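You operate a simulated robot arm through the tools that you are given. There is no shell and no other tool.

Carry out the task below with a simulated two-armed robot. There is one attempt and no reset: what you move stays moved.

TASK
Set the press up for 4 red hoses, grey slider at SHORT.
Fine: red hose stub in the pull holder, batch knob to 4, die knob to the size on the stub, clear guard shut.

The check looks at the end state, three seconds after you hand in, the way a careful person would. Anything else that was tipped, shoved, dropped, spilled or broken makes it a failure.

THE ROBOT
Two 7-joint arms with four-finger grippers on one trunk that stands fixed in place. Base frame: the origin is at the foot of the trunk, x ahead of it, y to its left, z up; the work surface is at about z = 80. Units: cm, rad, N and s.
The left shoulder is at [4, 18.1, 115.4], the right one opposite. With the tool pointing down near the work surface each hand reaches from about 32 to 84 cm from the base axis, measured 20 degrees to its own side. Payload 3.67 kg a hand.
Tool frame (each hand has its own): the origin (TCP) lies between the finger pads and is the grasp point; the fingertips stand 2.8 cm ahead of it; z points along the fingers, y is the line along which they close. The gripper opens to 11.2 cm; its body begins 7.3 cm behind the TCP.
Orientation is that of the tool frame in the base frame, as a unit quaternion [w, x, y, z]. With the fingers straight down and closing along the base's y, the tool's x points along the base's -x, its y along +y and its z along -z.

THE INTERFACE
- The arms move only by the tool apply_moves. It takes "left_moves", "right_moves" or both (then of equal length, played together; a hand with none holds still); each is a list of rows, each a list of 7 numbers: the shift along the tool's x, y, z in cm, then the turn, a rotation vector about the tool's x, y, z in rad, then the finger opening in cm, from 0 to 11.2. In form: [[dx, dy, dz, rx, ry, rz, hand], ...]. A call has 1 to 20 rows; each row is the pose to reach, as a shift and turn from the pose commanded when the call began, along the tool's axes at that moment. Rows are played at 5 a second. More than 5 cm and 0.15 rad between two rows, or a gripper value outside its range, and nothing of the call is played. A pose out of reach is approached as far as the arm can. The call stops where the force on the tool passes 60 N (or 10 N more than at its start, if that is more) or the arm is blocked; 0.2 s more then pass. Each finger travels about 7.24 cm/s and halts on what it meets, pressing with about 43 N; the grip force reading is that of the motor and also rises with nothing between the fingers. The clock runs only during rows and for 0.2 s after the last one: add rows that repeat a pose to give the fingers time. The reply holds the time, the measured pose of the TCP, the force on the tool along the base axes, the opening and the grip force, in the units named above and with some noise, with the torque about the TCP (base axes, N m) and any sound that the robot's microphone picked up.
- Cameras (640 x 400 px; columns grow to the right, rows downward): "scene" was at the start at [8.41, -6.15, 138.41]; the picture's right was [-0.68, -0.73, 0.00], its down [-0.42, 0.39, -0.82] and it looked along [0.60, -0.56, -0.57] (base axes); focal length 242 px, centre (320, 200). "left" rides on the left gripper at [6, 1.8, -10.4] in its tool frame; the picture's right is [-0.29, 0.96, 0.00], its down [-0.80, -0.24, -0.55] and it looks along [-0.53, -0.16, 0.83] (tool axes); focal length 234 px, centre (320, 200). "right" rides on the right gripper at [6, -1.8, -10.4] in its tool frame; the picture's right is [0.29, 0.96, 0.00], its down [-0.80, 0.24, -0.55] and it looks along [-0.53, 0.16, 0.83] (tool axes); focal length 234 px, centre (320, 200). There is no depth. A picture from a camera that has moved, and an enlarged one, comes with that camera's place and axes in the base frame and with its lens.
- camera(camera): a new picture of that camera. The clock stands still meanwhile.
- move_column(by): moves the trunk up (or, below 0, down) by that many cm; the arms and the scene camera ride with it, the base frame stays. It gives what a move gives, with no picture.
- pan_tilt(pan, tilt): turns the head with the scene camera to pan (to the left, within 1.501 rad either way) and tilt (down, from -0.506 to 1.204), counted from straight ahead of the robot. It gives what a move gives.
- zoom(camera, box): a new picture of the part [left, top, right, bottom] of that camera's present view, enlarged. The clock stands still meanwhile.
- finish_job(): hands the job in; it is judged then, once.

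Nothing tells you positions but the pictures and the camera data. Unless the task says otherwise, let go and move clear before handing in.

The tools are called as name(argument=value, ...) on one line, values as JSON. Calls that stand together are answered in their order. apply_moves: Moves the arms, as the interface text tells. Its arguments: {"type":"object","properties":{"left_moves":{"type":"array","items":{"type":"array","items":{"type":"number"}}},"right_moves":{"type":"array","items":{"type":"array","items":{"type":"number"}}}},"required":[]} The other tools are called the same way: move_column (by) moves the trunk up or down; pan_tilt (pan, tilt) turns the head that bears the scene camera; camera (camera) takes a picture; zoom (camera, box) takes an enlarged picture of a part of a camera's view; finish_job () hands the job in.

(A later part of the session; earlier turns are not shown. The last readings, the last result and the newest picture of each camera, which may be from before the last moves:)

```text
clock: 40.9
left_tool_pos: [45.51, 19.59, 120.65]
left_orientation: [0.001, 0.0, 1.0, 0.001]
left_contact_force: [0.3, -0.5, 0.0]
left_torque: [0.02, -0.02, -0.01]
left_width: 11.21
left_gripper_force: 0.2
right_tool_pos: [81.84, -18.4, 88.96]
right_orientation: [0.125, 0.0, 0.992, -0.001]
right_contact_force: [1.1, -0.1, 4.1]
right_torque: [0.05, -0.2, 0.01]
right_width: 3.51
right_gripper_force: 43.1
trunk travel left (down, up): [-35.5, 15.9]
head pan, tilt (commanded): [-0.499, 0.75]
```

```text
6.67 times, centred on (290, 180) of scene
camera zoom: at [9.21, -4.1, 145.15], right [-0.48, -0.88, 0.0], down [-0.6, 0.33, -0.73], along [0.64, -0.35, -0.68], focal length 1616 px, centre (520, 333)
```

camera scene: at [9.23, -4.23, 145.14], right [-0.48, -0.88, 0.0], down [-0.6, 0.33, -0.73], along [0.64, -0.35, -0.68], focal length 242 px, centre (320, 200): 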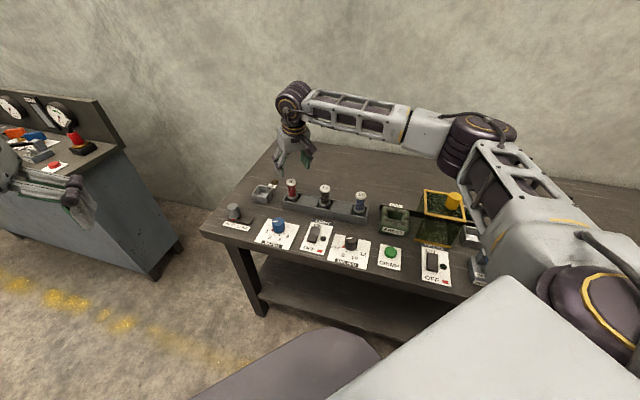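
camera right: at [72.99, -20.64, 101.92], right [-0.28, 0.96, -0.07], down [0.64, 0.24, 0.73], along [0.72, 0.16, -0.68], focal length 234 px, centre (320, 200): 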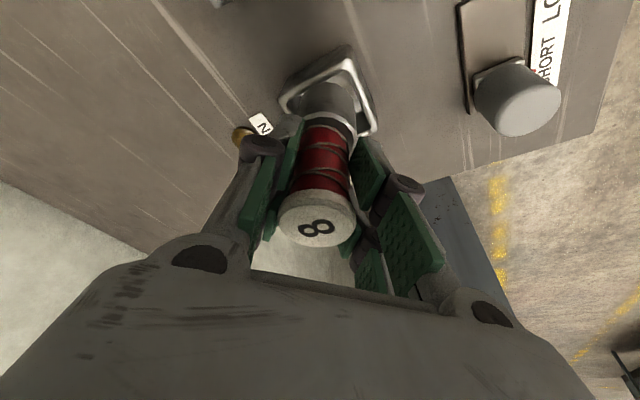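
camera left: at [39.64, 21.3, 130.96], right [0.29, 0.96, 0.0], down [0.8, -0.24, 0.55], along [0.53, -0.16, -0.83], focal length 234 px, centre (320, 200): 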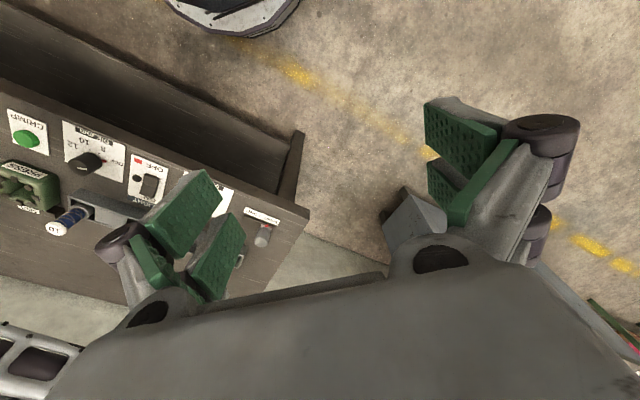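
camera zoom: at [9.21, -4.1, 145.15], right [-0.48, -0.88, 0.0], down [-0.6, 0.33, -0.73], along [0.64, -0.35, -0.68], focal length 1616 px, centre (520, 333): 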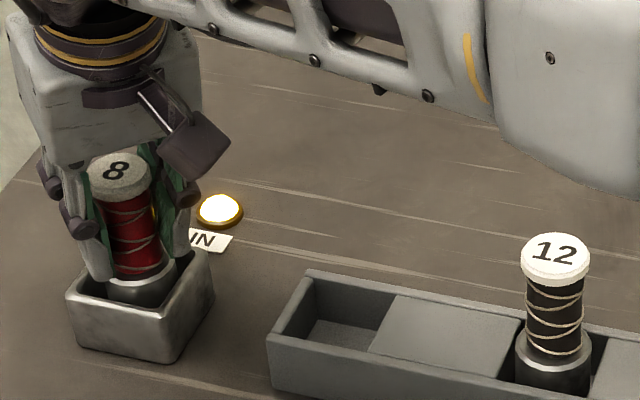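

The IN lamp lit as the stub seated, which confirms this is the right holder. I'll release it gently and lift clear along the tool axis.

apply_moves(right_moves=[[0, 0, 0, 0, 0, 0, 4.2], [0, 0, 0, 0, 0, 0, 5.5], [0, 0, 0, 0, 0, 0, 7], [0, 0, 0, 0, 0, 0, 7], [0, 0, -2, 0, 0, 0, 7], [0, 0, -4.5, 0, 0, 0, 7], [0, 0, -8, 0, 0, 0, 7], [0, 0, -12, 0, 0, 0, 7]])

camera(camera="right")

zoom(camera="scene", box=[240, 140, 320, 210])

```text
clock: 42.7
left_tool_pos: [45.38, 19.69, 120.55]
left_orientation: [0.001, 0.0, 1.0, 0.001]
left_contact_force: [-0.6, -0.1, 0.1]
left_torque: [0.0, -0.03, 0.01]
left_width: 11.2
left_gripper_force: 0.0
right_tool_pos: [79.03, -18.38, 100.42]
right_orientation: [0.126, -0.001, 0.992, 0.0]
right_contact_force: [0.5, 0.2, 0.2]
right_torque: [0.02, 0.0, 0.02]
right_width: 7.01
right_gripper_force: 0.1
trunk travel left (down, up): [-35.5, 15.9]
head pan, tilt (commanded): [-0.499, 0.75]
```

```text
taken
camera right: at [70.64, -20.25, 109.02], right [-0.28, 0.96, -0.07], down [0.63, 0.24, 0.73], along [0.72, 0.16, -0.67], focal length 234 px, centre (320, 200)
```

right: 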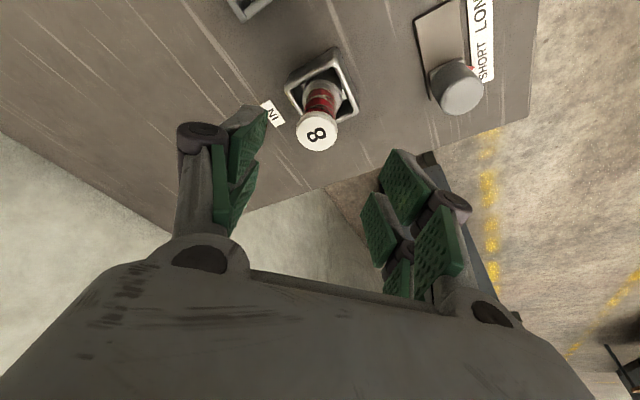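

```text
5.71 times, centred on (280, 175) of scene
camera zoom: at [9.13, -4.1, 145.15], right [-0.48, -0.88, 0.0], down [-0.6, 0.33, -0.73], along [0.64, -0.35, -0.68], focal length 1385 px, centre (549, 343)
```

zoom: 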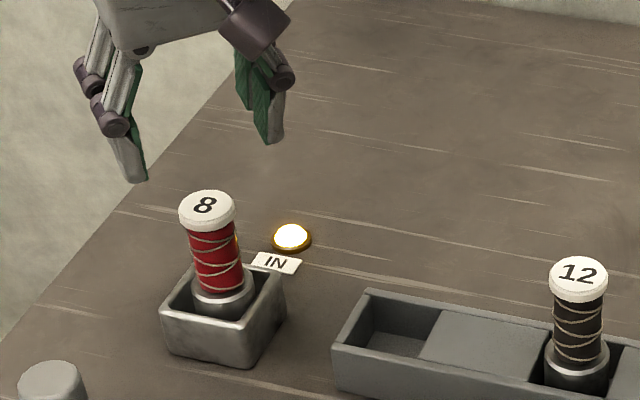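

The stub is upright in the holder and the lamp is on. Next is the batch knob, so I'll bring the hand over it and straighten the tool to vertical.

apply_moves(right_moves=[[3, 0.12, -0.4, 0, 0.05, 0, 7], [6, 0.24, -0.8, 0, 0.1, 0, 7], [9, 0.36, -1.2, 0, 0.15, 0, 7], [12, 0.48, -1.5, 0, 0.2, 0, 7], [15.1, 0.6, -1.8, 0, 0.25, 0, 7]])

camera(camera="right")

zoom(camera="right", box=[230, 50, 410, 200])

```text
clock: 43.9
left_tool_pos: [45.62, 19.54, 120.55]
left_orientation: [0.0, 0.001, 1.0, 0.001]
left_contact_force: [0.2, 0.1, -0.2]
left_torque: [-0.01, -0.02, 0.0]
left_width: 11.18
left_gripper_force: 0.1
right_tool_pos: [63.98, -17.98, 98.48]
right_orientation: [0.0, 0.0, 1.0, 0.0]
right_contact_force: [-0.5, -0.9, 0.6]
right_torque: [0.01, -0.01, 0.02]
right_width: 6.99
right_gripper_force: 0.3
trunk travel left (down, up): [-35.5, 15.9]
head pan, tilt (commanded): [-0.499, 0.75]
```

```text
taken
camera right: at [58.01, -19.77, 109.05], right [-0.29, 0.96, 0.0], down [0.8, 0.24, 0.55], along [0.53, 0.16, -0.83], focal length 234 px, centre (320, 200)
```

right: 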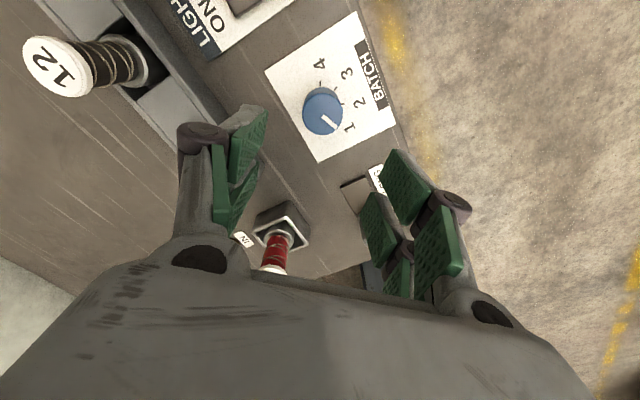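

```text
2.67 times, centred on (320, 125) of right
camera zoom: at [58.01, -19.77, 109.05], right [-0.29, 0.96, 0.0], down [0.8, 0.24, 0.55], along [0.53, 0.16, -0.83], focal length 624 px, centre (320, 400)
```

zoom: 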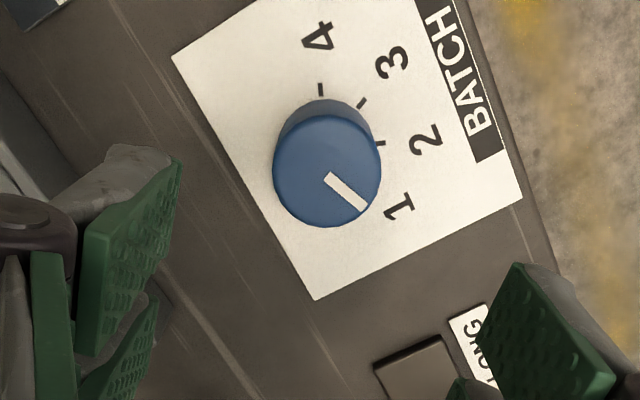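

The ticks put the batch knob centre at (63.74,-17.78), with positions 45° apart, so 1→4 is 135° counter-clockwise from above. I'll pre-rotate the hand the other way and come down part way.

apply_moves(right_moves=[[0.05, 0.05, 0, 0, 0, 0.14, 7], [0.1, 0.1, 0, 0, 0, 0.28, 7], [0.15, 0.15, 0.5, 0, 0, 0.42, 7], [0.2, 0.2, 1, 0, 0, 0.56, 7], [0.24, 0.2, 2, 0, 0, 0.7, 7], [0.24, 0.2, 3.5, 0, 0, 0.84, 7], [0.24, 0.2, 5, 0, 0, 0.98, 7], [0.24, 0.2, 6.5, 0, 0, 1.1, 7], [0.24, 0.2, 8, 0, 0, 1.18, 7]])

camera(camera="right")

zoom(camera="scene", box=[230, 150, 350, 260])

```text
clock: 45.9
left_tool_pos: [45.62, 19.61, 120.53]
left_orientation: [0.0, -0.001, 1.0, 0.0]
left_contact_force: [0.0, 0.6, -0.6]
left_torque: [-0.02, 0.01, 0.0]
left_width: 11.22
left_gripper_force: 0.1
right_tool_pos: [63.65, -17.51, 90.34]
right_orientation: [0.0, 0.557, 0.831, 0.0]
right_contact_force: [-0.3, 0.2, 0.4]
right_torque: [-0.01, 0.0, 0.0]
right_width: 7.0
right_gripper_force: 0.0
trunk travel left (down, up): [-35.5, 15.9]
head pan, tilt (commanded): [-0.499, 0.75]
```

```text
taken
camera right: at [59.63, -12.81, 100.8], right [0.78, 0.63, 0.0], down [0.52, -0.65, 0.55], along [0.35, -0.43, -0.83], focal length 234 px, centre (320, 200)
```

right: 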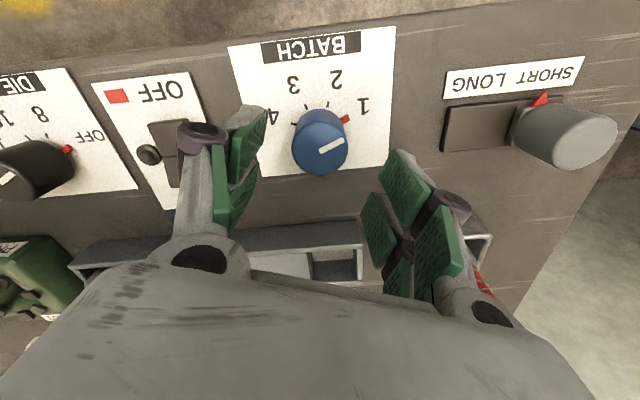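

```text
3.64 times, centred on (290, 205) of scene
camera zoom: at [9.27, -4.1, 145.14], right [-0.48, -0.88, 0.0], down [-0.6, 0.33, -0.73], along [0.64, -0.35, -0.68], focal length 882 px, centre (429, 182)
```

zoom: 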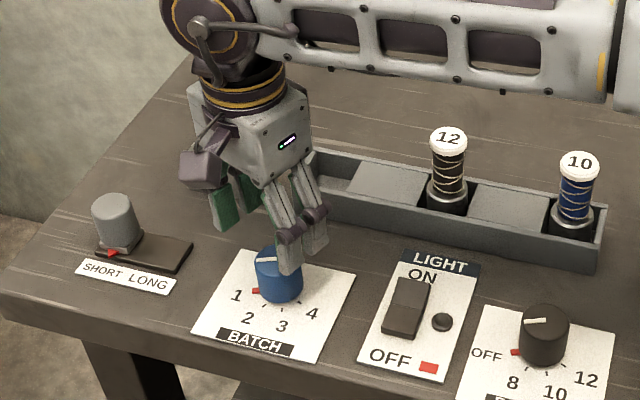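

The knob is nearly centred under the hand. I'll descend, close on it and check.

apply_moves(right_moves=[[-0.2, 0, 2, 0, 0, 0, 7], [-0.22, -0.03, 4, 0, 0, 0, 7], [-0.22, -0.03, 5.3, 0, 0, 0, 7], [-0.22, -0.03, 6.1, 0, 0, 0, 7], [-0.22, -0.03, 6.1, 0, 0, 0, 5], [-0.22, -0.03, 6.1, 0, 0, 0, 3.5], [-0.22, -0.03, 6.1, 0, 0, 0, 3], [-0.22, -0.03, 6.1, 0, 0, 0, 3]])

camera(camera="right")

```text
clock: 47.7
left_tool_pos: [45.65, 19.59, 120.76]
left_orientation: [0.0, -0.001, 1.0, 0.0]
left_contact_force: [0.3, 0.5, -0.7]
left_torque: [-0.03, 0.02, -0.03]
left_width: 11.18
left_gripper_force: 0.1
right_tool_pos: [63.63, -17.68, 84.35]
right_orientation: [0.0, 0.556, 0.831, 0.0]
right_contact_force: [7.9, 2.4, -0.1]
right_torque: [-0.25, -0.41, 0.0]
right_width: 4.04
right_gripper_force: 44.8
trunk travel left (down, up): [-35.5, 15.9]
head pan, tilt (commanded): [-0.499, 0.75]
```

```text
taken
camera right: at [59.68, -12.96, 94.78], right [0.78, 0.63, 0.0], down [0.53, -0.65, 0.55], along [0.35, -0.43, -0.83], focal length 234 px, centre (320, 200)
```

right: 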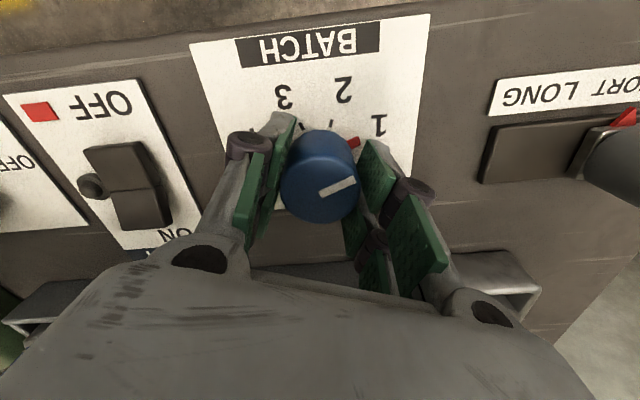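

Gripped at 4.04 cm. I'll turn it counter-clockwise by one step (45°) first and check that it follows.

apply_moves(right_moves=[[0, 0.12, 0, 0, 0, -0.11, 3], [0, 0.12, 0, 0, 0, -0.22, 3], [0, 0.12, 0, 0, 0, -0.33, 3], [0, 0.12, 0, 0, 0, -0.44, 3], [0, 0.12, 0, 0, 0, -0.55, 3], [0, 0.12, 0, 0, 0, -0.66, 3], [0, 0.12, 0, 0, 0, -0.785, 3]])

camera(camera="right")

zoom(camera="scene", box=[230, 170, 350, 270])

```text
clock: 49.3
left_tool_pos: [45.57, 19.54, 120.48]
left_orientation: [0.001, 0.0, 1.0, 0.0]
left_contact_force: [-0.1, -0.5, 0.1]
left_torque: [0.0, 0.01, 0.0]
left_width: 11.22
left_gripper_force: 0.0
right_tool_pos: [63.66, -17.67, 84.3]
right_orientation: [0.0, 0.196, 0.981, 0.0]
right_contact_force: [-6.4, 4.4, -4.1]
right_torque: [-0.46, -0.39, -0.03]
right_width: 4.03
right_gripper_force: 45.1
trunk travel left (down, up): [-35.5, 15.9]
head pan, tilt (commanded): [-0.499, 0.75]
```

```text
taken
camera right: at [57.43, -17.18, 94.79], right [0.1, 0.99, 0.0], down [0.83, -0.08, 0.55], along [0.55, -0.06, -0.83], focal length 234 px, centre (320, 200)
```

right: 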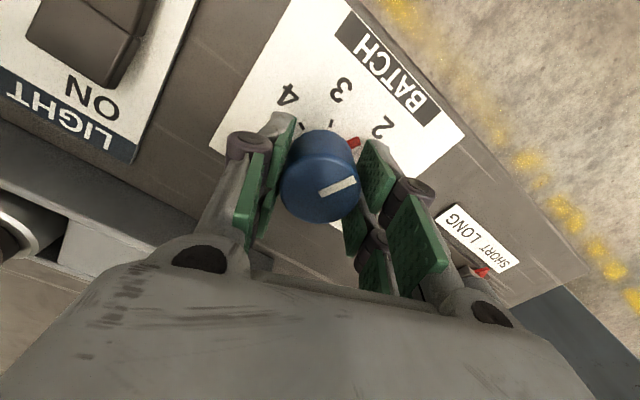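

```text
4.00 times, centred on (290, 220) of scene
camera zoom: at [9.21, -4.04, 145.14], right [-0.48, -0.88, 0.0], down [-0.6, 0.33, -0.73], along [0.64, -0.35, -0.68], focal length 970 px, centre (440, 120)
```

zoom: 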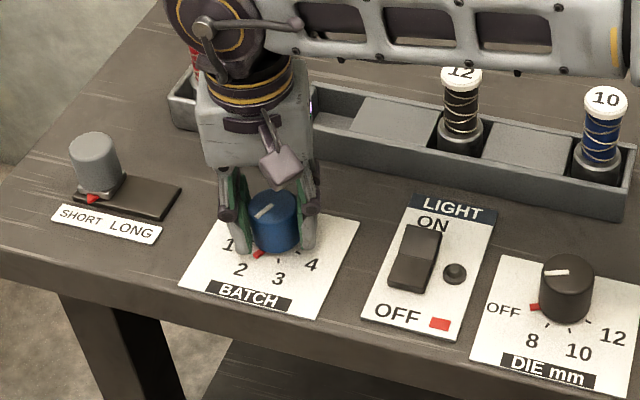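

The knob turns with the hand and its red pointer is at 2. I'll continue two more steps to 4.

apply_moves(right_moves=[[0, 0, 0, 0, 0, -0.112, 3], [0, 0, 0, 0, 0, -0.224, 3], [0, 0, 0, 0, 0, -0.337, 3], [0, 0, 0, 0, 0, -0.449, 3], [0, 0, 0, 0, 0, -0.561, 3], [0, 0, 0, 0, 0, -0.673, 3], [0, 0, 0, 0, 0, -0.785, 3], [0, 0, 0, 0, 0, -0.898, 3], [0, 0, 0, 0, 0, -1.01, 3], [0, 0, 0, 0, 0, -1.122, 3], [0, 0, 0, 0, 0, -1.234, 3], [0, 0, 0, 0, 0, -1.346, 3], [0, 0, 0, 0, 0, -1.459, 3], [0, 0, 0, 0, 0, -1.571, 3]])

camera(camera="right")

zoom(camera="scene", box=[230, 170, 350, 270])

```text
clock: 52.0
left_tool_pos: [45.73, 19.24, 120.59]
left_orientation: [0.0, 0.0, 1.0, 0.002]
left_contact_force: [-0.1, 0.4, 0.6]
left_torque: [0.0, -0.04, 0.01]
left_width: 11.19
left_gripper_force: 0.1
right_tool_pos: [63.65, -17.73, 84.48]
right_orientation: [0.015, -0.319, 0.948, 0.006]
right_contact_force: [14.4, -12.5, -7.3]
right_torque: [-0.08, -0.35, -0.02]
right_width: 4.01
right_gripper_force: 8.8
right hand out of reach, approached as far as the arm can: row 10, 11, 12, 13
trunk travel left (down, up): [-35.5, 15.9]
head pan, tilt (commanded): [-0.499, 0.75]
stopped in row 13 (right hand): the force on the tool passed its limit at 123 N (the readings are from after the stop); the commanded pose is now the measured one
```

```text
taken
camera right: at [59.63, -23.12, 94.73], right [-0.81, 0.59, -0.01], down [0.48, 0.66, 0.58], along [0.35, 0.47, -0.81], focal length 234 px, centre (320, 200)
```

right: 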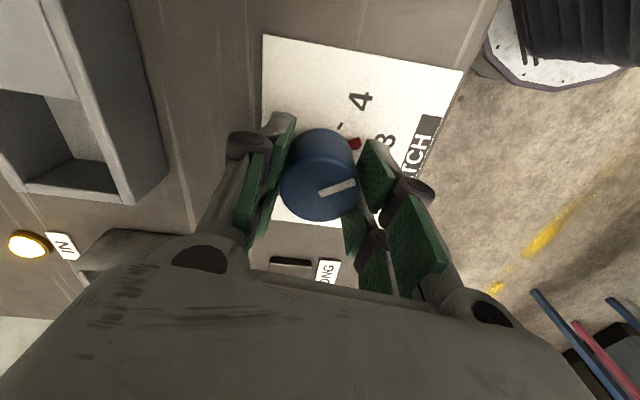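

```text
4.00 times, centred on (290, 220) of scene
camera zoom: at [9.46, -4.5, 145.14], right [-0.48, -0.88, 0.0], down [-0.6, 0.33, -0.73], along [0.64, -0.35, -0.68], focal length 970 px, centre (440, 120)
```

zoom: 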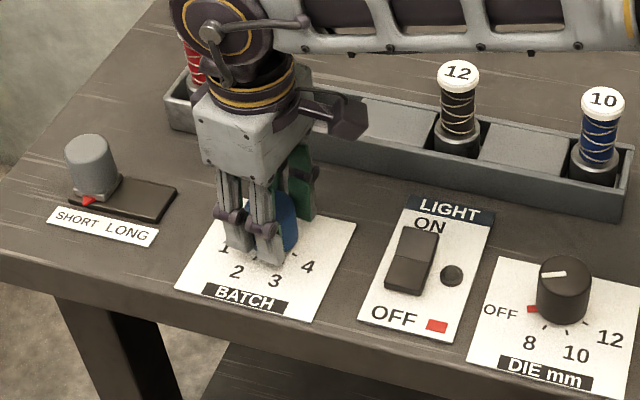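

The wrist hit its turning limit after about 105°, so the pointer is between 3 and 4. I'll open, straighten the tool, and take a fresh grip for the rest.

apply_moves(right_moves=[[0, 0, 0, 0, 0, 0, 5.5], [0, 0, 0, 0, 0, 0, 7], [0, 0, 0, 0, 0, 0, 7], [0, 0, -2, 0, 0.032, 0, 7], [0, 0, -5, 0, 0.032, 0, 7]])

camera(camera="right")

zoom(camera="scene", box=[230, 170, 350, 270])

```text
clock: 53.2
left_tool_pos: [45.63, 19.72, 120.61]
left_orientation: [0.0, -0.001, 1.0, 0.0]
left_contact_force: [-0.3, -1.5, -0.3]
left_torque: [-0.06, 0.01, 0.03]
left_width: 11.2
left_gripper_force: 0.0
right_tool_pos: [63.55, -17.43, 89.49]
right_orientation: [0.0, -0.32, 0.947, 0.003]
right_contact_force: [-0.5, -0.2, -0.8]
right_torque: [0.0, -0.03, -0.02]
right_width: 7.0
right_gripper_force: 0.1
trunk travel left (down, up): [-35.5, 15.9]
head pan, tilt (commanded): [-0.499, 0.75]
```

```text
taken
camera right: at [59.75, -22.6, 100.01], right [-0.81, 0.59, 0.0], down [0.49, 0.67, 0.56], along [0.32, 0.45, -0.83], focal length 234 px, centre (320, 200)
```

right: 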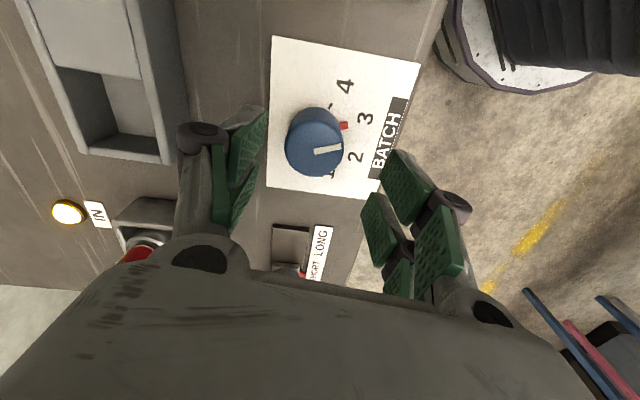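

```text
4.00 times, centred on (290, 220) of scene
camera zoom: at [9.19, -4.1, 145.14], right [-0.48, -0.88, 0.0], down [-0.6, 0.33, -0.73], along [0.64, -0.35, -0.68], focal length 970 px, centre (440, 120)
```

zoom: 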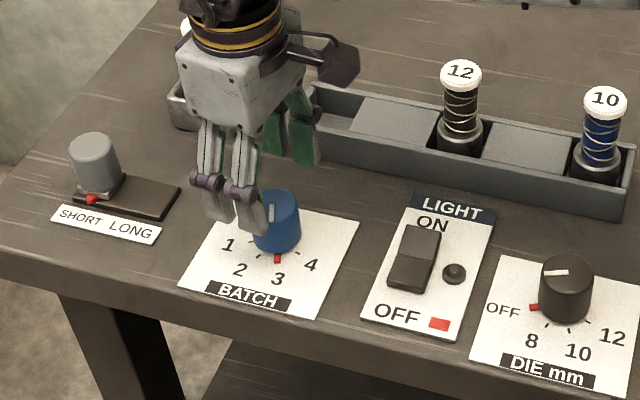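

The knob settled at 3. I'll turn the open hand back about 60° and regrip to turn the last step.

apply_moves(right_moves=[[0.02, -0.1, 0, 0, 0, 0.13, 7], [0.04, -0.2, 0, 0, 0, 0.26, 7], [0.06, -0.3, 0, 0, 0, 0.39, 7], [0.06, -0.33, 0, 0, 0, 0.52, 7], [0.06, -0.33, 0, 0, 0, 0.65, 7], [0.06, -0.33, 0, 0, 0, 0.78, 7], [0.06, -0.33, 0.5, 0, 0, 0.91, 7], [0.06, -0.33, 1.5, 0, 0, 1.05, 7], [0.06, -0.33, 3, 0, 0, 1.05, 7]])

camera(camera="right")

```text
clock: 55.2
left_tool_pos: [45.63, 19.62, 120.61]
left_orientation: [0.001, -0.001, 1.0, 0.0]
left_contact_force: [0.3, -1.0, 0.2]
left_torque: [0.03, 0.0, -0.02]
left_width: 11.21
left_gripper_force: 0.1
right_tool_pos: [63.38, -17.55, 86.73]
right_orientation: [-0.002, 0.198, 0.98, 0.003]
right_contact_force: [-0.4, -0.5, -1.1]
right_torque: [0.02, 0.04, -0.02]
right_width: 7.01
right_gripper_force: 0.1
trunk travel left (down, up): [-35.5, 15.9]
head pan, tilt (commanded): [-0.499, 0.75]
```

```text
taken
camera right: at [57.1, -17.08, 97.13], right [0.11, 0.99, 0.01], down [0.83, -0.09, 0.55], along [0.55, -0.05, -0.83], focal length 234 px, centre (320, 200)
```

right: 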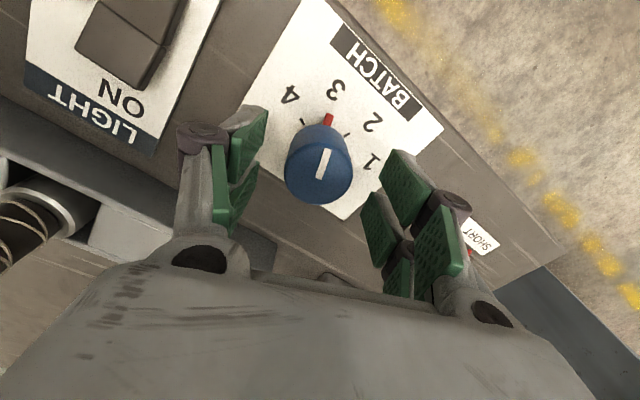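

The knob is between the fingers. I'll centre, descend and grip.

apply_moves(right_moves=[[-0.42, -0.05, 1.2, 0, 0, 0, 7], [-0.42, -0.05, 2.4, 0, 0, 0, 7], [-0.42, -0.05, 2.4, 0, 0, 0, 5], [-0.42, -0.05, 2.4, 0, 0, 0, 3.5], [-0.42, -0.05, 2.4, 0, 0, 0, 3], [-0.42, -0.05, 2.4, 0, 0, 0, 3]])

```text
clock: 56.6
left_tool_pos: [45.56, 19.61, 120.45]
left_orientation: [0.002, -0.001, 1.0, 0.0]
left_contact_force: [0.3, -0.1, -0.2]
left_torque: [-0.01, 0.04, 0.0]
left_width: 11.23
left_gripper_force: 0.0
right_tool_pos: [63.73, -17.75, 84.32]
right_orientation: [-0.001, 0.197, 0.98, 0.003]
right_contact_force: [2.1, 1.2, 0.3]
right_torque: [0.06, -0.39, 0.0]
right_width: 3.87
right_gripper_force: 45.4
trunk travel left (down, up): [-35.5, 15.9]
head pan, tilt (commanded): [-0.499, 0.75]
```

Gripped and centred. Now the last 45° to position 4.

apply_moves(right_moves=[[0, 0, 0, 0, 0, -0.11, 3], [0, 0, 0, 0, 0, -0.22, 3], [0, 0, 0, 0, 0, -0.33, 3], [0, 0, 0, 0, 0, -0.44, 3], [0, 0, 0, 0, 0, -0.55, 3], [0, 0, 0, 0, 0, -0.66, 3], [0, 0, 0, 0, 0, -0.785, 3]])

camera(camera="right")

zoom(camera="scene", box=[230, 170, 350, 270])

```text
clock: 58.2
left_tool_pos: [45.56, 19.78, 120.59]
left_orientation: [0.001, -0.001, 1.0, -0.001]
left_contact_force: [-0.1, -0.6, 1.1]
left_torque: [0.0, -0.02, 0.03]
left_width: 11.21
left_gripper_force: 0.1
right_tool_pos: [63.61, -17.86, 84.35]
right_orientation: [0.0, -0.195, 0.981, 0.002]
right_contact_force: [-7.1, 7.4, 3.0]
right_torque: [-0.28, 1.33, 0.02]
right_width: 3.93
right_gripper_force: 44.9
trunk travel left (down, up): [-35.5, 15.9]
head pan, tilt (commanded): [-0.499, 0.75]
```

```text
taken
camera right: at [58.79, -21.82, 94.72], right [-0.63, 0.78, 0.0], down [0.65, 0.52, 0.56], along [0.43, 0.35, -0.83], focal length 234 px, centre (320, 200)
```

right: 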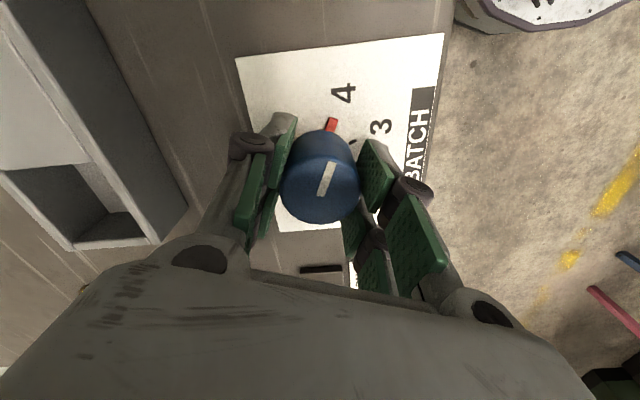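

```text
4.00 times, centred on (290, 220) of scene
camera zoom: at [9.13, -3.98, 145.15], right [-0.48, -0.88, 0.0], down [-0.6, 0.33, -0.73], along [0.64, -0.35, -0.68], focal length 970 px, centre (440, 120)
```

zoom: 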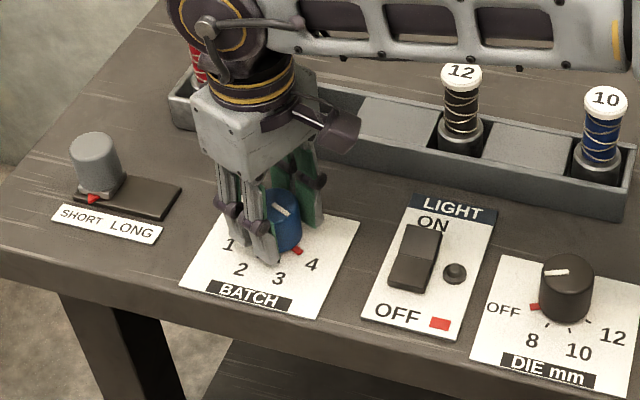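

The pointer is at 4. I'll release and lift to confirm it stays there.

apply_moves(right_moves=[[0, 0, 0, 0, 0, 0, 5.5], [0, 0, 0, 0, 0, 0, 7], [0, 0, 0, 0, 0, 0, 7], [0, 0, -3, 0, 0, 0, 7], [0, 0, -7, 0, 0, 0, 7], [0, 0, -11, 0, 0, 0, 7], [0, 0, -14, 0, 0, 0, 7]])

camera(camera="right")

zoom(camera="scene", box=[230, 170, 350, 270])

```text
clock: 59.8
left_tool_pos: [45.58, 19.76, 120.6]
left_orientation: [0.001, -0.001, 1.0, 0.0]
left_contact_force: [0.8, -0.1, -0.4]
left_torque: [-0.03, -0.02, 0.0]
left_width: 11.21
left_gripper_force: 0.2
right_tool_pos: [63.65, -17.9, 98.05]
right_orientation: [-0.001, -0.193, 0.981, 0.002]
right_contact_force: [0.5, 0.8, 0.1]
right_torque: [0.02, 0.02, -0.01]
right_width: 7.02
right_gripper_force: 0.0
trunk travel left (down, up): [-35.5, 15.9]
head pan, tilt (commanded): [-0.499, 0.75]
```

```text
taken
camera right: at [58.71, -22.0, 108.55], right [-0.63, 0.78, 0.0], down [0.65, 0.52, 0.56], along [0.43, 0.35, -0.83], focal length 234 px, centre (320, 200)
```

right: 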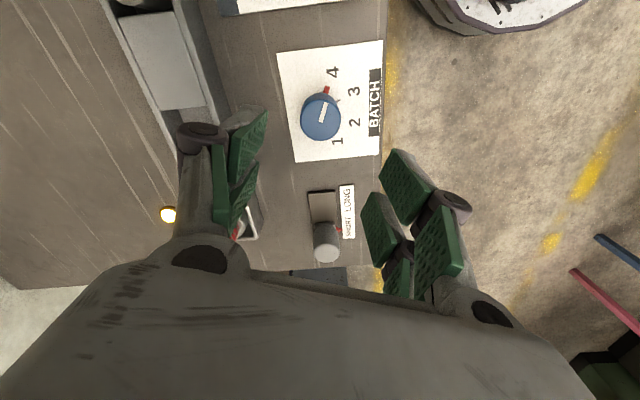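

```text
4.00 times, centred on (290, 220) of scene
camera zoom: at [9.18, -4.07, 145.14], right [-0.48, -0.88, 0.0], down [-0.6, 0.33, -0.73], along [0.64, -0.35, -0.68], focal length 970 px, centre (440, 120)
```

zoom: 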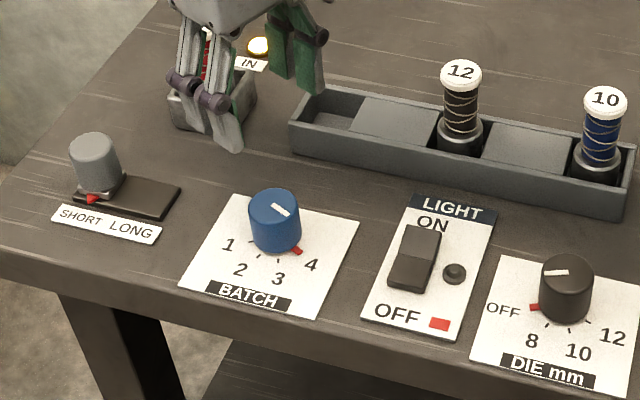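

Batch reads 4. Next is the die knob at roughly (46,-35.5), so I'll move over it with the hand pre-rotated for a 45° counter-clockwise turn.

apply_moves(right_moves=[[2.54, -1.07, 0.1, 0, 0, 0.14, 7], [5.08, -2.14, 0.2, 0, 0, 0.28, 7], [7.62, -3.21, 0.3, 0, 0, 0.42, 7], [10.2, -4.29, 0.4, 0, 0, 0.56, 7], [12.7, -5.36, 0.5, 0, 0, 0.7, 7], [15.2, -6.43, 0.6, 0, 0, 0.84, 7], [17.8, -7.5, 0.7, 0, 0, 0.98, 7], [20.3, -8.58, 0.8, 0, 0, 1.12, 7], [22.86, -9.65, 1, 0, 0, 1.26, 7]])

camera(camera="right")

zoom(camera="right", box=[230, 30, 410, 180])

```text
clock: 61.8
left_tool_pos: [45.57, 19.61, 120.63]
left_orientation: [0.002, -0.001, 1.0, 0.001]
left_contact_force: [0.2, 0.3, 0.9]
left_torque: [0.01, -0.03, 0.0]
left_width: 11.22
left_gripper_force: 0.1
right_tool_pos: [46.16, -35.26, 97.17]
right_orientation: [-0.001, 0.422, 0.906, 0.003]
right_contact_force: [0.0, -0.1, 0.5]
right_torque: [0.03, -0.01, -0.06]
right_width: 7.01
right_gripper_force: 0.0
trunk travel left (down, up): [-35.5, 15.9]
head pan, tilt (commanded): [-0.499, 0.75]
```

```text
taken
camera right: at [40.94, -32.01, 107.66], right [0.55, 0.84, 0.01], down [0.7, -0.46, 0.55], along [0.46, -0.3, -0.83], focal length 234 px, centre (320, 200)
```

right: 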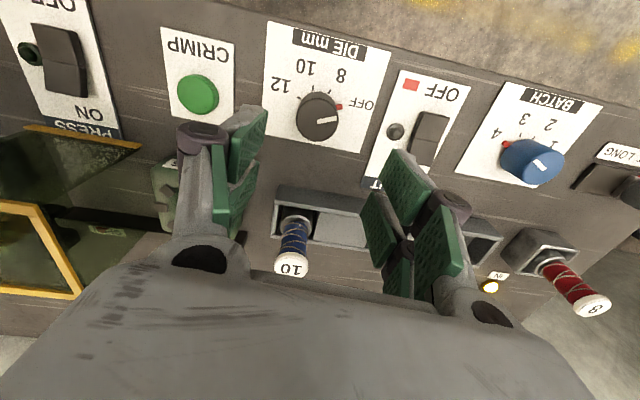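

```text
2.67 times, centred on (320, 105) of right
camera zoom: at [40.94, -32.01, 107.66], right [0.55, 0.84, 0.01], down [0.7, -0.46, 0.55], along [0.46, -0.3, -0.83], focal length 624 px, centre (320, 453)
```

zoom: 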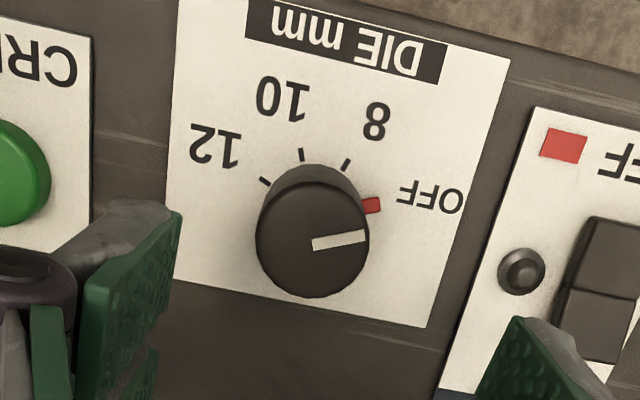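

The die knob centre is at about (46.0,-35.7). I'll correct, descend and grip.

apply_moves(right_moves=[[-0.1, -0.2, 3, 0, 0, 0, 7], [-0.2, -0.38, 6, 0, 0, 0, 7], [-0.23, -0.4, 9, 0, 0, 0, 7], [-0.23, -0.4, 11.5, 0, 0, 0, 7], [-0.23, -0.4, 12.8, 0, 0, 0, 7]])

camera(camera="right")

```text
clock: 63.0
left_tool_pos: [45.59, 19.56, 120.61]
left_orientation: [0.0, -0.001, 1.0, 0.001]
left_contact_force: [-1.1, 0.2, -0.8]
left_torque: [-0.02, -0.01, 0.03]
left_width: 11.2
left_gripper_force: 0.1
right_tool_pos: [46.23, -35.72, 84.36]
right_orientation: [-0.001, 0.423, 0.906, 0.003]
right_contact_force: [0.5, 0.0, -0.1]
right_torque: [-0.01, 0.02, 0.01]
right_width: 6.97
right_gripper_force: 0.1
trunk travel left (down, up): [-35.5, 15.9]
head pan, tilt (commanded): [-0.499, 0.75]
```

```text
taken
camera right: at [40.93, -32.47, 94.78], right [0.55, 0.84, 0.0], down [0.7, -0.46, 0.55], along [0.46, -0.3, -0.83], focal length 234 px, centre (320, 200)
```

right: 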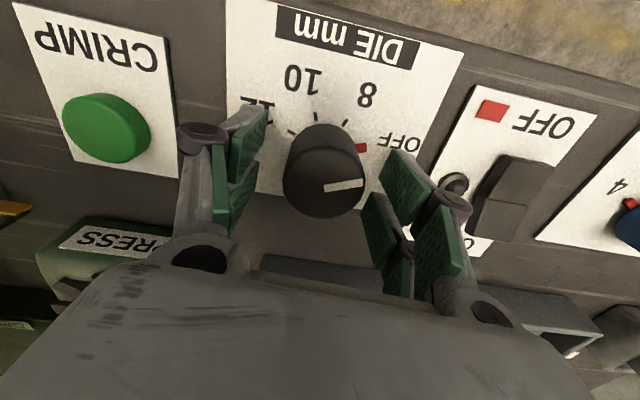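

The knob sits between the fingers. I'll close and turn 45° counter-clockwise.

apply_moves(right_moves=[[0, 0, 0, 0, 0, 0, 5], [0, 0, 0, 0, 0, 0, 3.5], [0, 0, 0, 0, 0, 0, 3], [0, 0, 0, 0, 0, 0, 3], [0, 0, 0, 0, 0, -0.11, 3], [0, 0, 0, 0, 0, -0.22, 3], [0, 0, 0, 0, 0, -0.33, 3], [0, 0, 0, 0, 0, -0.44, 3], [0, 0, 0, 0, 0, -0.55, 3], [0, 0, 0, 0, 0, -0.66, 3], [0, 0, 0, 0, 0, -0.785, 3]])

camera(camera="right")

zoom(camera="scene", box=[290, 190, 410, 290])

```text
clock: 65.4
left_tool_pos: [45.8, 19.82, 120.47]
left_orientation: [0.001, -0.002, 1.0, 0.0]
left_contact_force: [-0.2, 0.2, 0.5]
left_torque: [-0.02, 0.04, -0.02]
left_width: 11.19
left_gripper_force: 0.1
right_tool_pos: [46.22, -35.43, 84.25]
right_orientation: [-0.001, 0.041, 0.999, 0.003]
right_contact_force: [15.4, 23.0, -8.1]
right_torque: [0.33, -0.1, -0.05]
right_width: 4.01
right_gripper_force: 45.1
trunk travel left (down, up): [-35.5, 15.9]
head pan, tilt (commanded): [-0.499, 0.75]
```

```text
taken
camera right: at [40.1, -36.89, 94.78], right [-0.21, 0.98, 0.01], down [0.82, 0.17, 0.55], along [0.54, 0.12, -0.83], focal length 234 px, centre (320, 200)
```

right: 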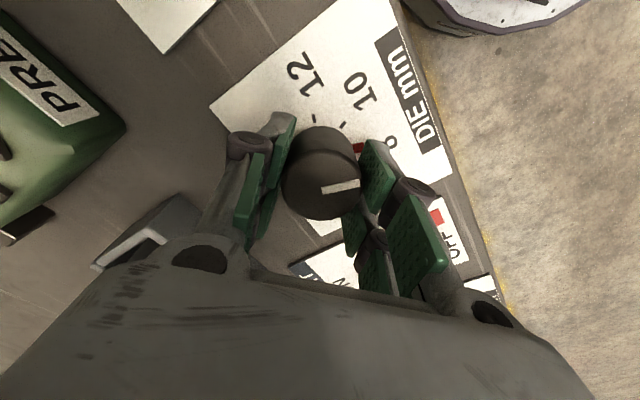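

```text
4.00 times, centred on (350, 240) of scene
camera zoom: at [9.5, -3.85, 145.12], right [-0.48, -0.88, 0.0], down [-0.6, 0.33, -0.73], along [0.64, -0.35, -0.68], focal length 970 px, centre (200, 40)
```

zoom: 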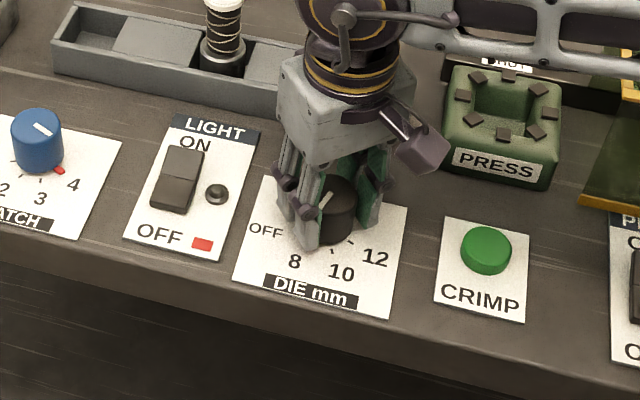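

The pointer looks to be at 8. I'll release, lift and verify.

apply_moves(right_moves=[[0, 0, 0, 0, 0, 0, 5.5], [0, 0, 0, 0, 0, 0, 7], [0, 0, 0, 0, 0, 0, 7], [0, 0, -3, 0, 0, 0, 7], [0, 0, -7, 0, 0, 0, 7], [0, 0, -11, 0, 0, 0, 7], [0, 0, -15, 0, 0, 0, 7]])

camera(camera="right")

zoom(camera="scene", box=[290, 190, 410, 290])

```text
clock: 67.0
left_tool_pos: [45.55, 19.66, 120.48]
left_orientation: [0.0, -0.001, 1.0, 0.001]
left_contact_force: [0.1, -0.4, -0.1]
left_torque: [0.0, -0.01, 0.02]
left_width: 11.19
left_gripper_force: 0.2
right_tool_pos: [46.12, -35.68, 99.47]
right_orientation: [-0.001, 0.043, 0.999, 0.003]
right_contact_force: [0.5, 0.1, 0.5]
right_torque: [0.0, -0.02, 0.0]
right_width: 6.99
right_gripper_force: 0.1
trunk travel left (down, up): [-35.5, 15.9]
head pan, tilt (commanded): [-0.499, 0.75]
```

```text
taken
camera right: at [39.91, -37.05, 109.93], right [-0.2, 0.98, 0.01], down [0.82, 0.17, 0.55], along [0.54, 0.12, -0.83], focal length 234 px, centre (320, 200)
```

right: 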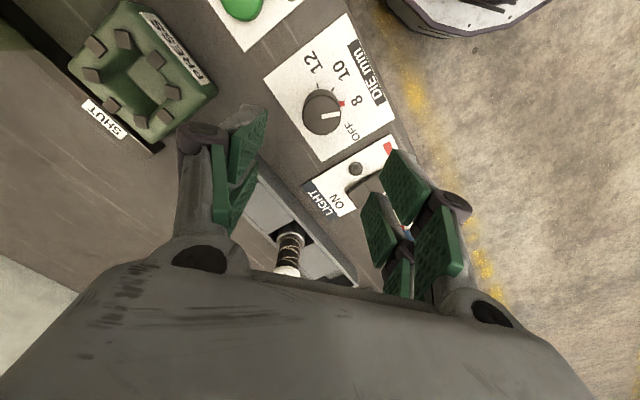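

```text
4.00 times, centred on (350, 240) of scene
camera zoom: at [9.23, -4.05, 145.14], right [-0.48, -0.88, 0.0], down [-0.6, 0.33, -0.73], along [0.64, -0.35, -0.68], focal length 970 px, centre (200, 40)
```

zoom: 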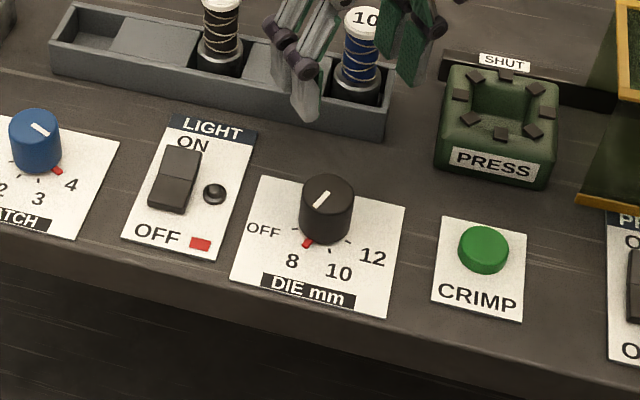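

The die knob reads 8. The last item is the clear guard. Its yellow handle is near (36.6,-64.7) with its top around z=97, so I'll go up and over it with the fingers lined up with the slide direction.

apply_moves(right_moves=[[0.9, -3.7, -1.5, 0, 0, 0.09, 8], [1.75, -7.4, -3, 0, 0, 0.18, 8], [2.6, -11.1, -4.5, 0, 0, 0.27, 8], [3.5, -14.8, -6, 0, 0, 0.36, 8], [4.4, -18.5, -7, 0, 0, 0.45, 8], [5.3, -22.3, -7, 0, 0, 0.54, 8], [6.1, -26, -7, 0, 0, 0.63, 8], [7, -29.7, -7, 0, 0, 0.714, 8]])

camera(camera="right")

pan_tilt(pan=-0.85, tilt=0.75)

camera(camera="scene")

```text
clock: 68.8
left_tool_pos: [45.46, 19.64, 120.57]
left_orientation: [0.001, 0.0, 1.0, 0.001]
left_contact_force: [0.8, 0.4, -0.2]
left_torque: [0.0, 0.01, 0.03]
left_width: 11.19
left_gripper_force: 0.1
right_tool_pos: [36.87, -64.75, 106.02]
right_orientation: [-0.001, 0.39, 0.921, 0.002]
right_contact_force: [0.4, 0.0, 0.7]
right_torque: [0.01, -0.04, 0.0]
right_width: 7.97
right_gripper_force: 0.1
trunk travel left (down, up): [-35.5, 15.9]
head pan, tilt (commanded): [-0.499, 0.75]
```

```text
taken
camera right: at [31.38, -61.94, 116.56], right [0.49, 0.87, 0.0], down [0.73, -0.41, 0.55], along [0.48, -0.27, -0.83], focal length 234 px, centre (320, 200)
```

right: 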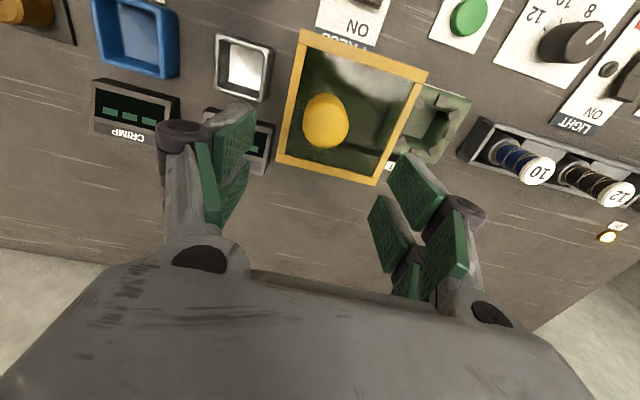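

```text
clock: 69.6
left_tool_pos: [45.51, 19.65, 120.58]
left_orientation: [0.001, -0.001, 1.0, 0.0]
left_contact_force: [-1.0, 0.7, 0.2]
left_torque: [-0.01, 0.04, 0.0]
left_width: 11.21
left_gripper_force: 0.1
right_tool_pos: [36.89, -64.87, 106.06]
right_orientation: [-0.002, 0.389, 0.921, 0.002]
right_contact_force: [-0.4, -0.4, -0.8]
right_torque: [-0.01, 0.01, -0.01]
right_width: 7.99
right_gripper_force: 0.1
trunk travel left (down, up): [-35.5, 15.9]
head pan, tilt (commanded): [-0.85, 0.75]
```

```text
taken
camera scene: at [7.44, -6.34, 145.14], right [-0.75, -0.66, 0.0], down [-0.45, 0.51, -0.73], along [0.48, -0.55, -0.68], focal length 242 px, centre (320, 200)
```

scene: 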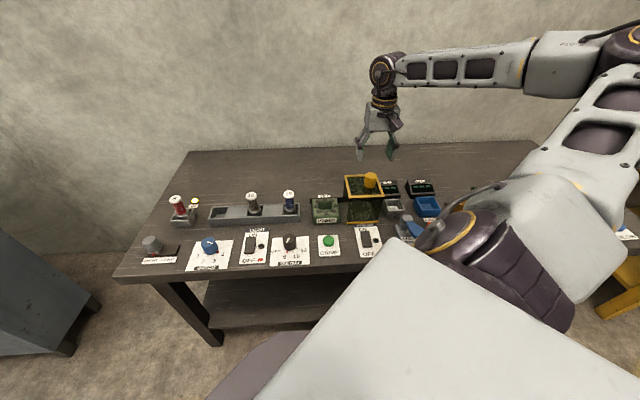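

The handle top is near (36.5,-64.4) and the guard's frame top is around z=92.4. I'll descend around the handle, keeping the fingertips above the frame.

apply_moves(right_moves=[[0.3, 0.03, 3, 0, 0, 0, 8], [0.5, 0.03, 6, 0, 0, 0, 8], [0.55, 0.03, 8.5, 0, 0, 0, 8], [0.55, 0.03, 9.7, 0, 0, 0, 8]])

camera(camera="right")

zoom(camera="scene", box=[300, 110, 440, 240])

```text
clock: 70.6
left_tool_pos: [45.59, 19.56, 120.57]
left_orientation: [0.0, -0.001, 1.0, 0.0]
left_contact_force: [0.5, -0.6, 0.1]
left_torque: [-0.02, 0.0, 0.03]
left_width: 11.17
left_gripper_force: 0.1
right_tool_pos: [36.13, -64.37, 96.61]
right_orientation: [-0.001, 0.39, 0.921, 0.002]
right_contact_force: [-0.3, -0.1, -0.3]
right_torque: [-0.03, -0.02, 0.0]
right_width: 7.99
right_gripper_force: 0.1
trunk travel left (down, up): [-35.5, 15.9]
head pan, tilt (commanded): [-0.85, 0.75]
```

```text
taken
camera right: at [30.72, -61.43, 107.09], right [0.49, 0.87, 0.0], down [0.73, -0.41, 0.55], along [0.48, -0.27, -0.83], focal length 234 px, centre (320, 200)
```

right: 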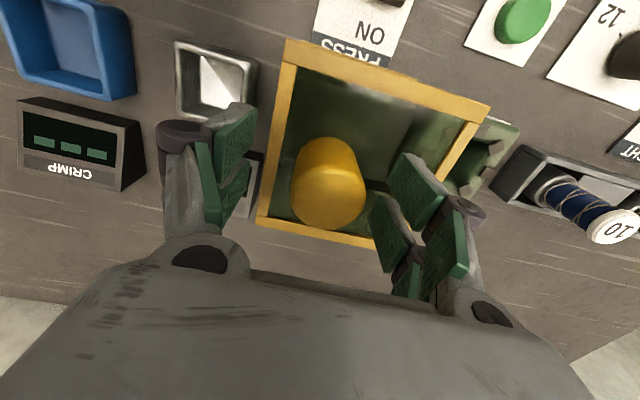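

```text
3.08 times, centred on (370, 175) of scene
camera zoom: at [7.44, -6.38, 145.14], right [-0.75, -0.66, 0.0], down [-0.45, 0.51, -0.73], along [0.48, -0.55, -0.68], focal length 746 px, centre (166, 277)
```

zoom: 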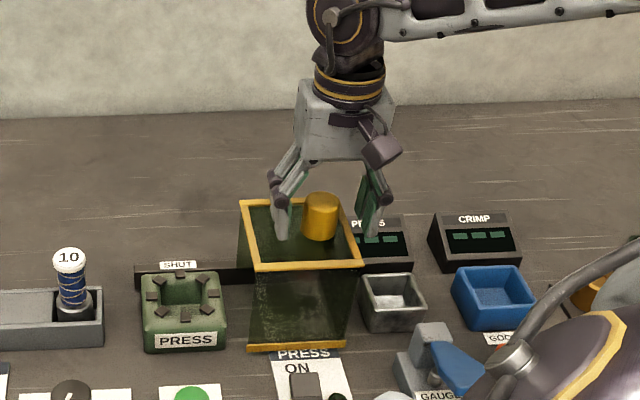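

The handle is between the fingers, about 0.4 cm off centre. I'll correct that and close on it.

apply_moves(right_moves=[[-0.3, 0.42, 0.2, 0, 0, 0, 8], [-0.3, 0.42, 0.3, 0, 0, 0, 6], [-0.3, 0.42, 0.3, 0, 0, 0, 4], [-0.3, 0.42, 0.3, 0, 0, 0, 3], [-0.3, 0.42, 0.3, 0, 0, 0, 3]])

camera(camera="right")

```text
clock: 71.8
left_tool_pos: [45.55, 19.74, 120.6]
left_orientation: [0.001, -0.001, 1.0, 0.0]
left_contact_force: [-0.3, 0.3, -0.6]
left_torque: [0.03, 0.0, 0.01]
left_width: 11.19
left_gripper_force: 0.0
right_tool_pos: [36.69, -64.22, 96.17]
right_orientation: [-0.001, 0.39, 0.921, 0.002]
right_contact_force: [0.6, 2.3, 0.2]
right_torque: [0.12, -0.13, -0.03]
right_width: 3.68
right_gripper_force: 45.2
trunk travel left (down, up): [-35.5, 15.9]
head pan, tilt (commanded): [-0.85, 0.75]
```

```text
taken
camera right: at [31.21, -61.4, 106.76], right [0.49, 0.87, 0.0], down [0.73, -0.41, 0.55], along [0.48, -0.27, -0.83], focal length 234 px, centre (320, 200)
```

right: 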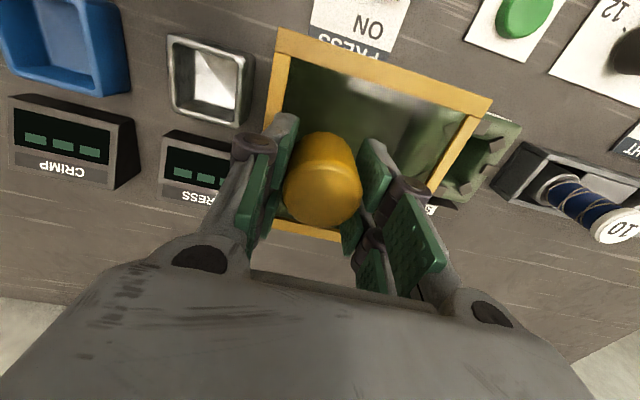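

Gripped. I'll slide the guard 4 cm toward SHUT first to see how it moves.

apply_moves(right_moves=[[0, 0.8, 0, 0, 0, 0, 3], [0, 1.6, 0, 0, 0, 0, 3], [0, 2.4, 0, 0, 0, 0, 3], [0, 3.2, 0, 0, 0, 0, 3], [0, 4, 0, 0, 0, 0, 3]])

zoom(camera="scene", box=[280, 110, 420, 240])

```text
clock: 73.0
left_tool_pos: [45.57, 19.69, 120.51]
left_orientation: [0.001, -0.001, 1.0, 0.0]
left_contact_force: [-0.6, 0.4, -0.3]
left_torque: [0.01, 0.01, -0.03]
left_width: 11.19
left_gripper_force: 0.0
right_tool_pos: [39.51, -61.46, 96.33]
right_orientation: [-0.002, 0.39, 0.921, 0.003]
right_contact_force: [-1.6, 1.7, 3.2]
right_torque: [0.44, 0.75, 0.24]
right_width: 3.68
right_gripper_force: 45.3
trunk travel left (down, up): [-35.5, 15.9]
head pan, tilt (commanded): [-0.85, 0.75]
```

```text
3.08 times, centred on (350, 175) of scene
camera zoom: at [7.41, -6.29, 145.15], right [-0.75, -0.66, 0.0], down [-0.45, 0.51, -0.73], along [0.48, -0.55, -0.68], focal length 746 px, centre (228, 277)
```

zoom: 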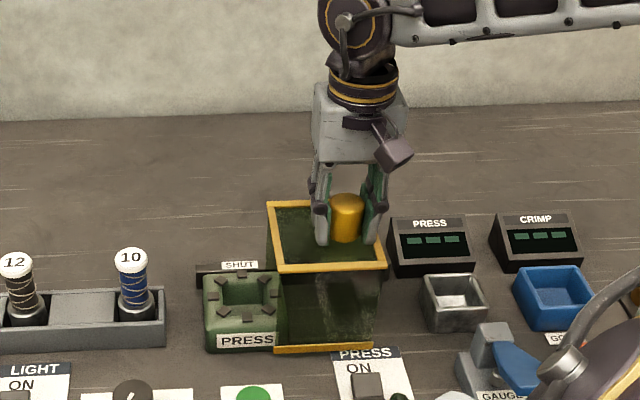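

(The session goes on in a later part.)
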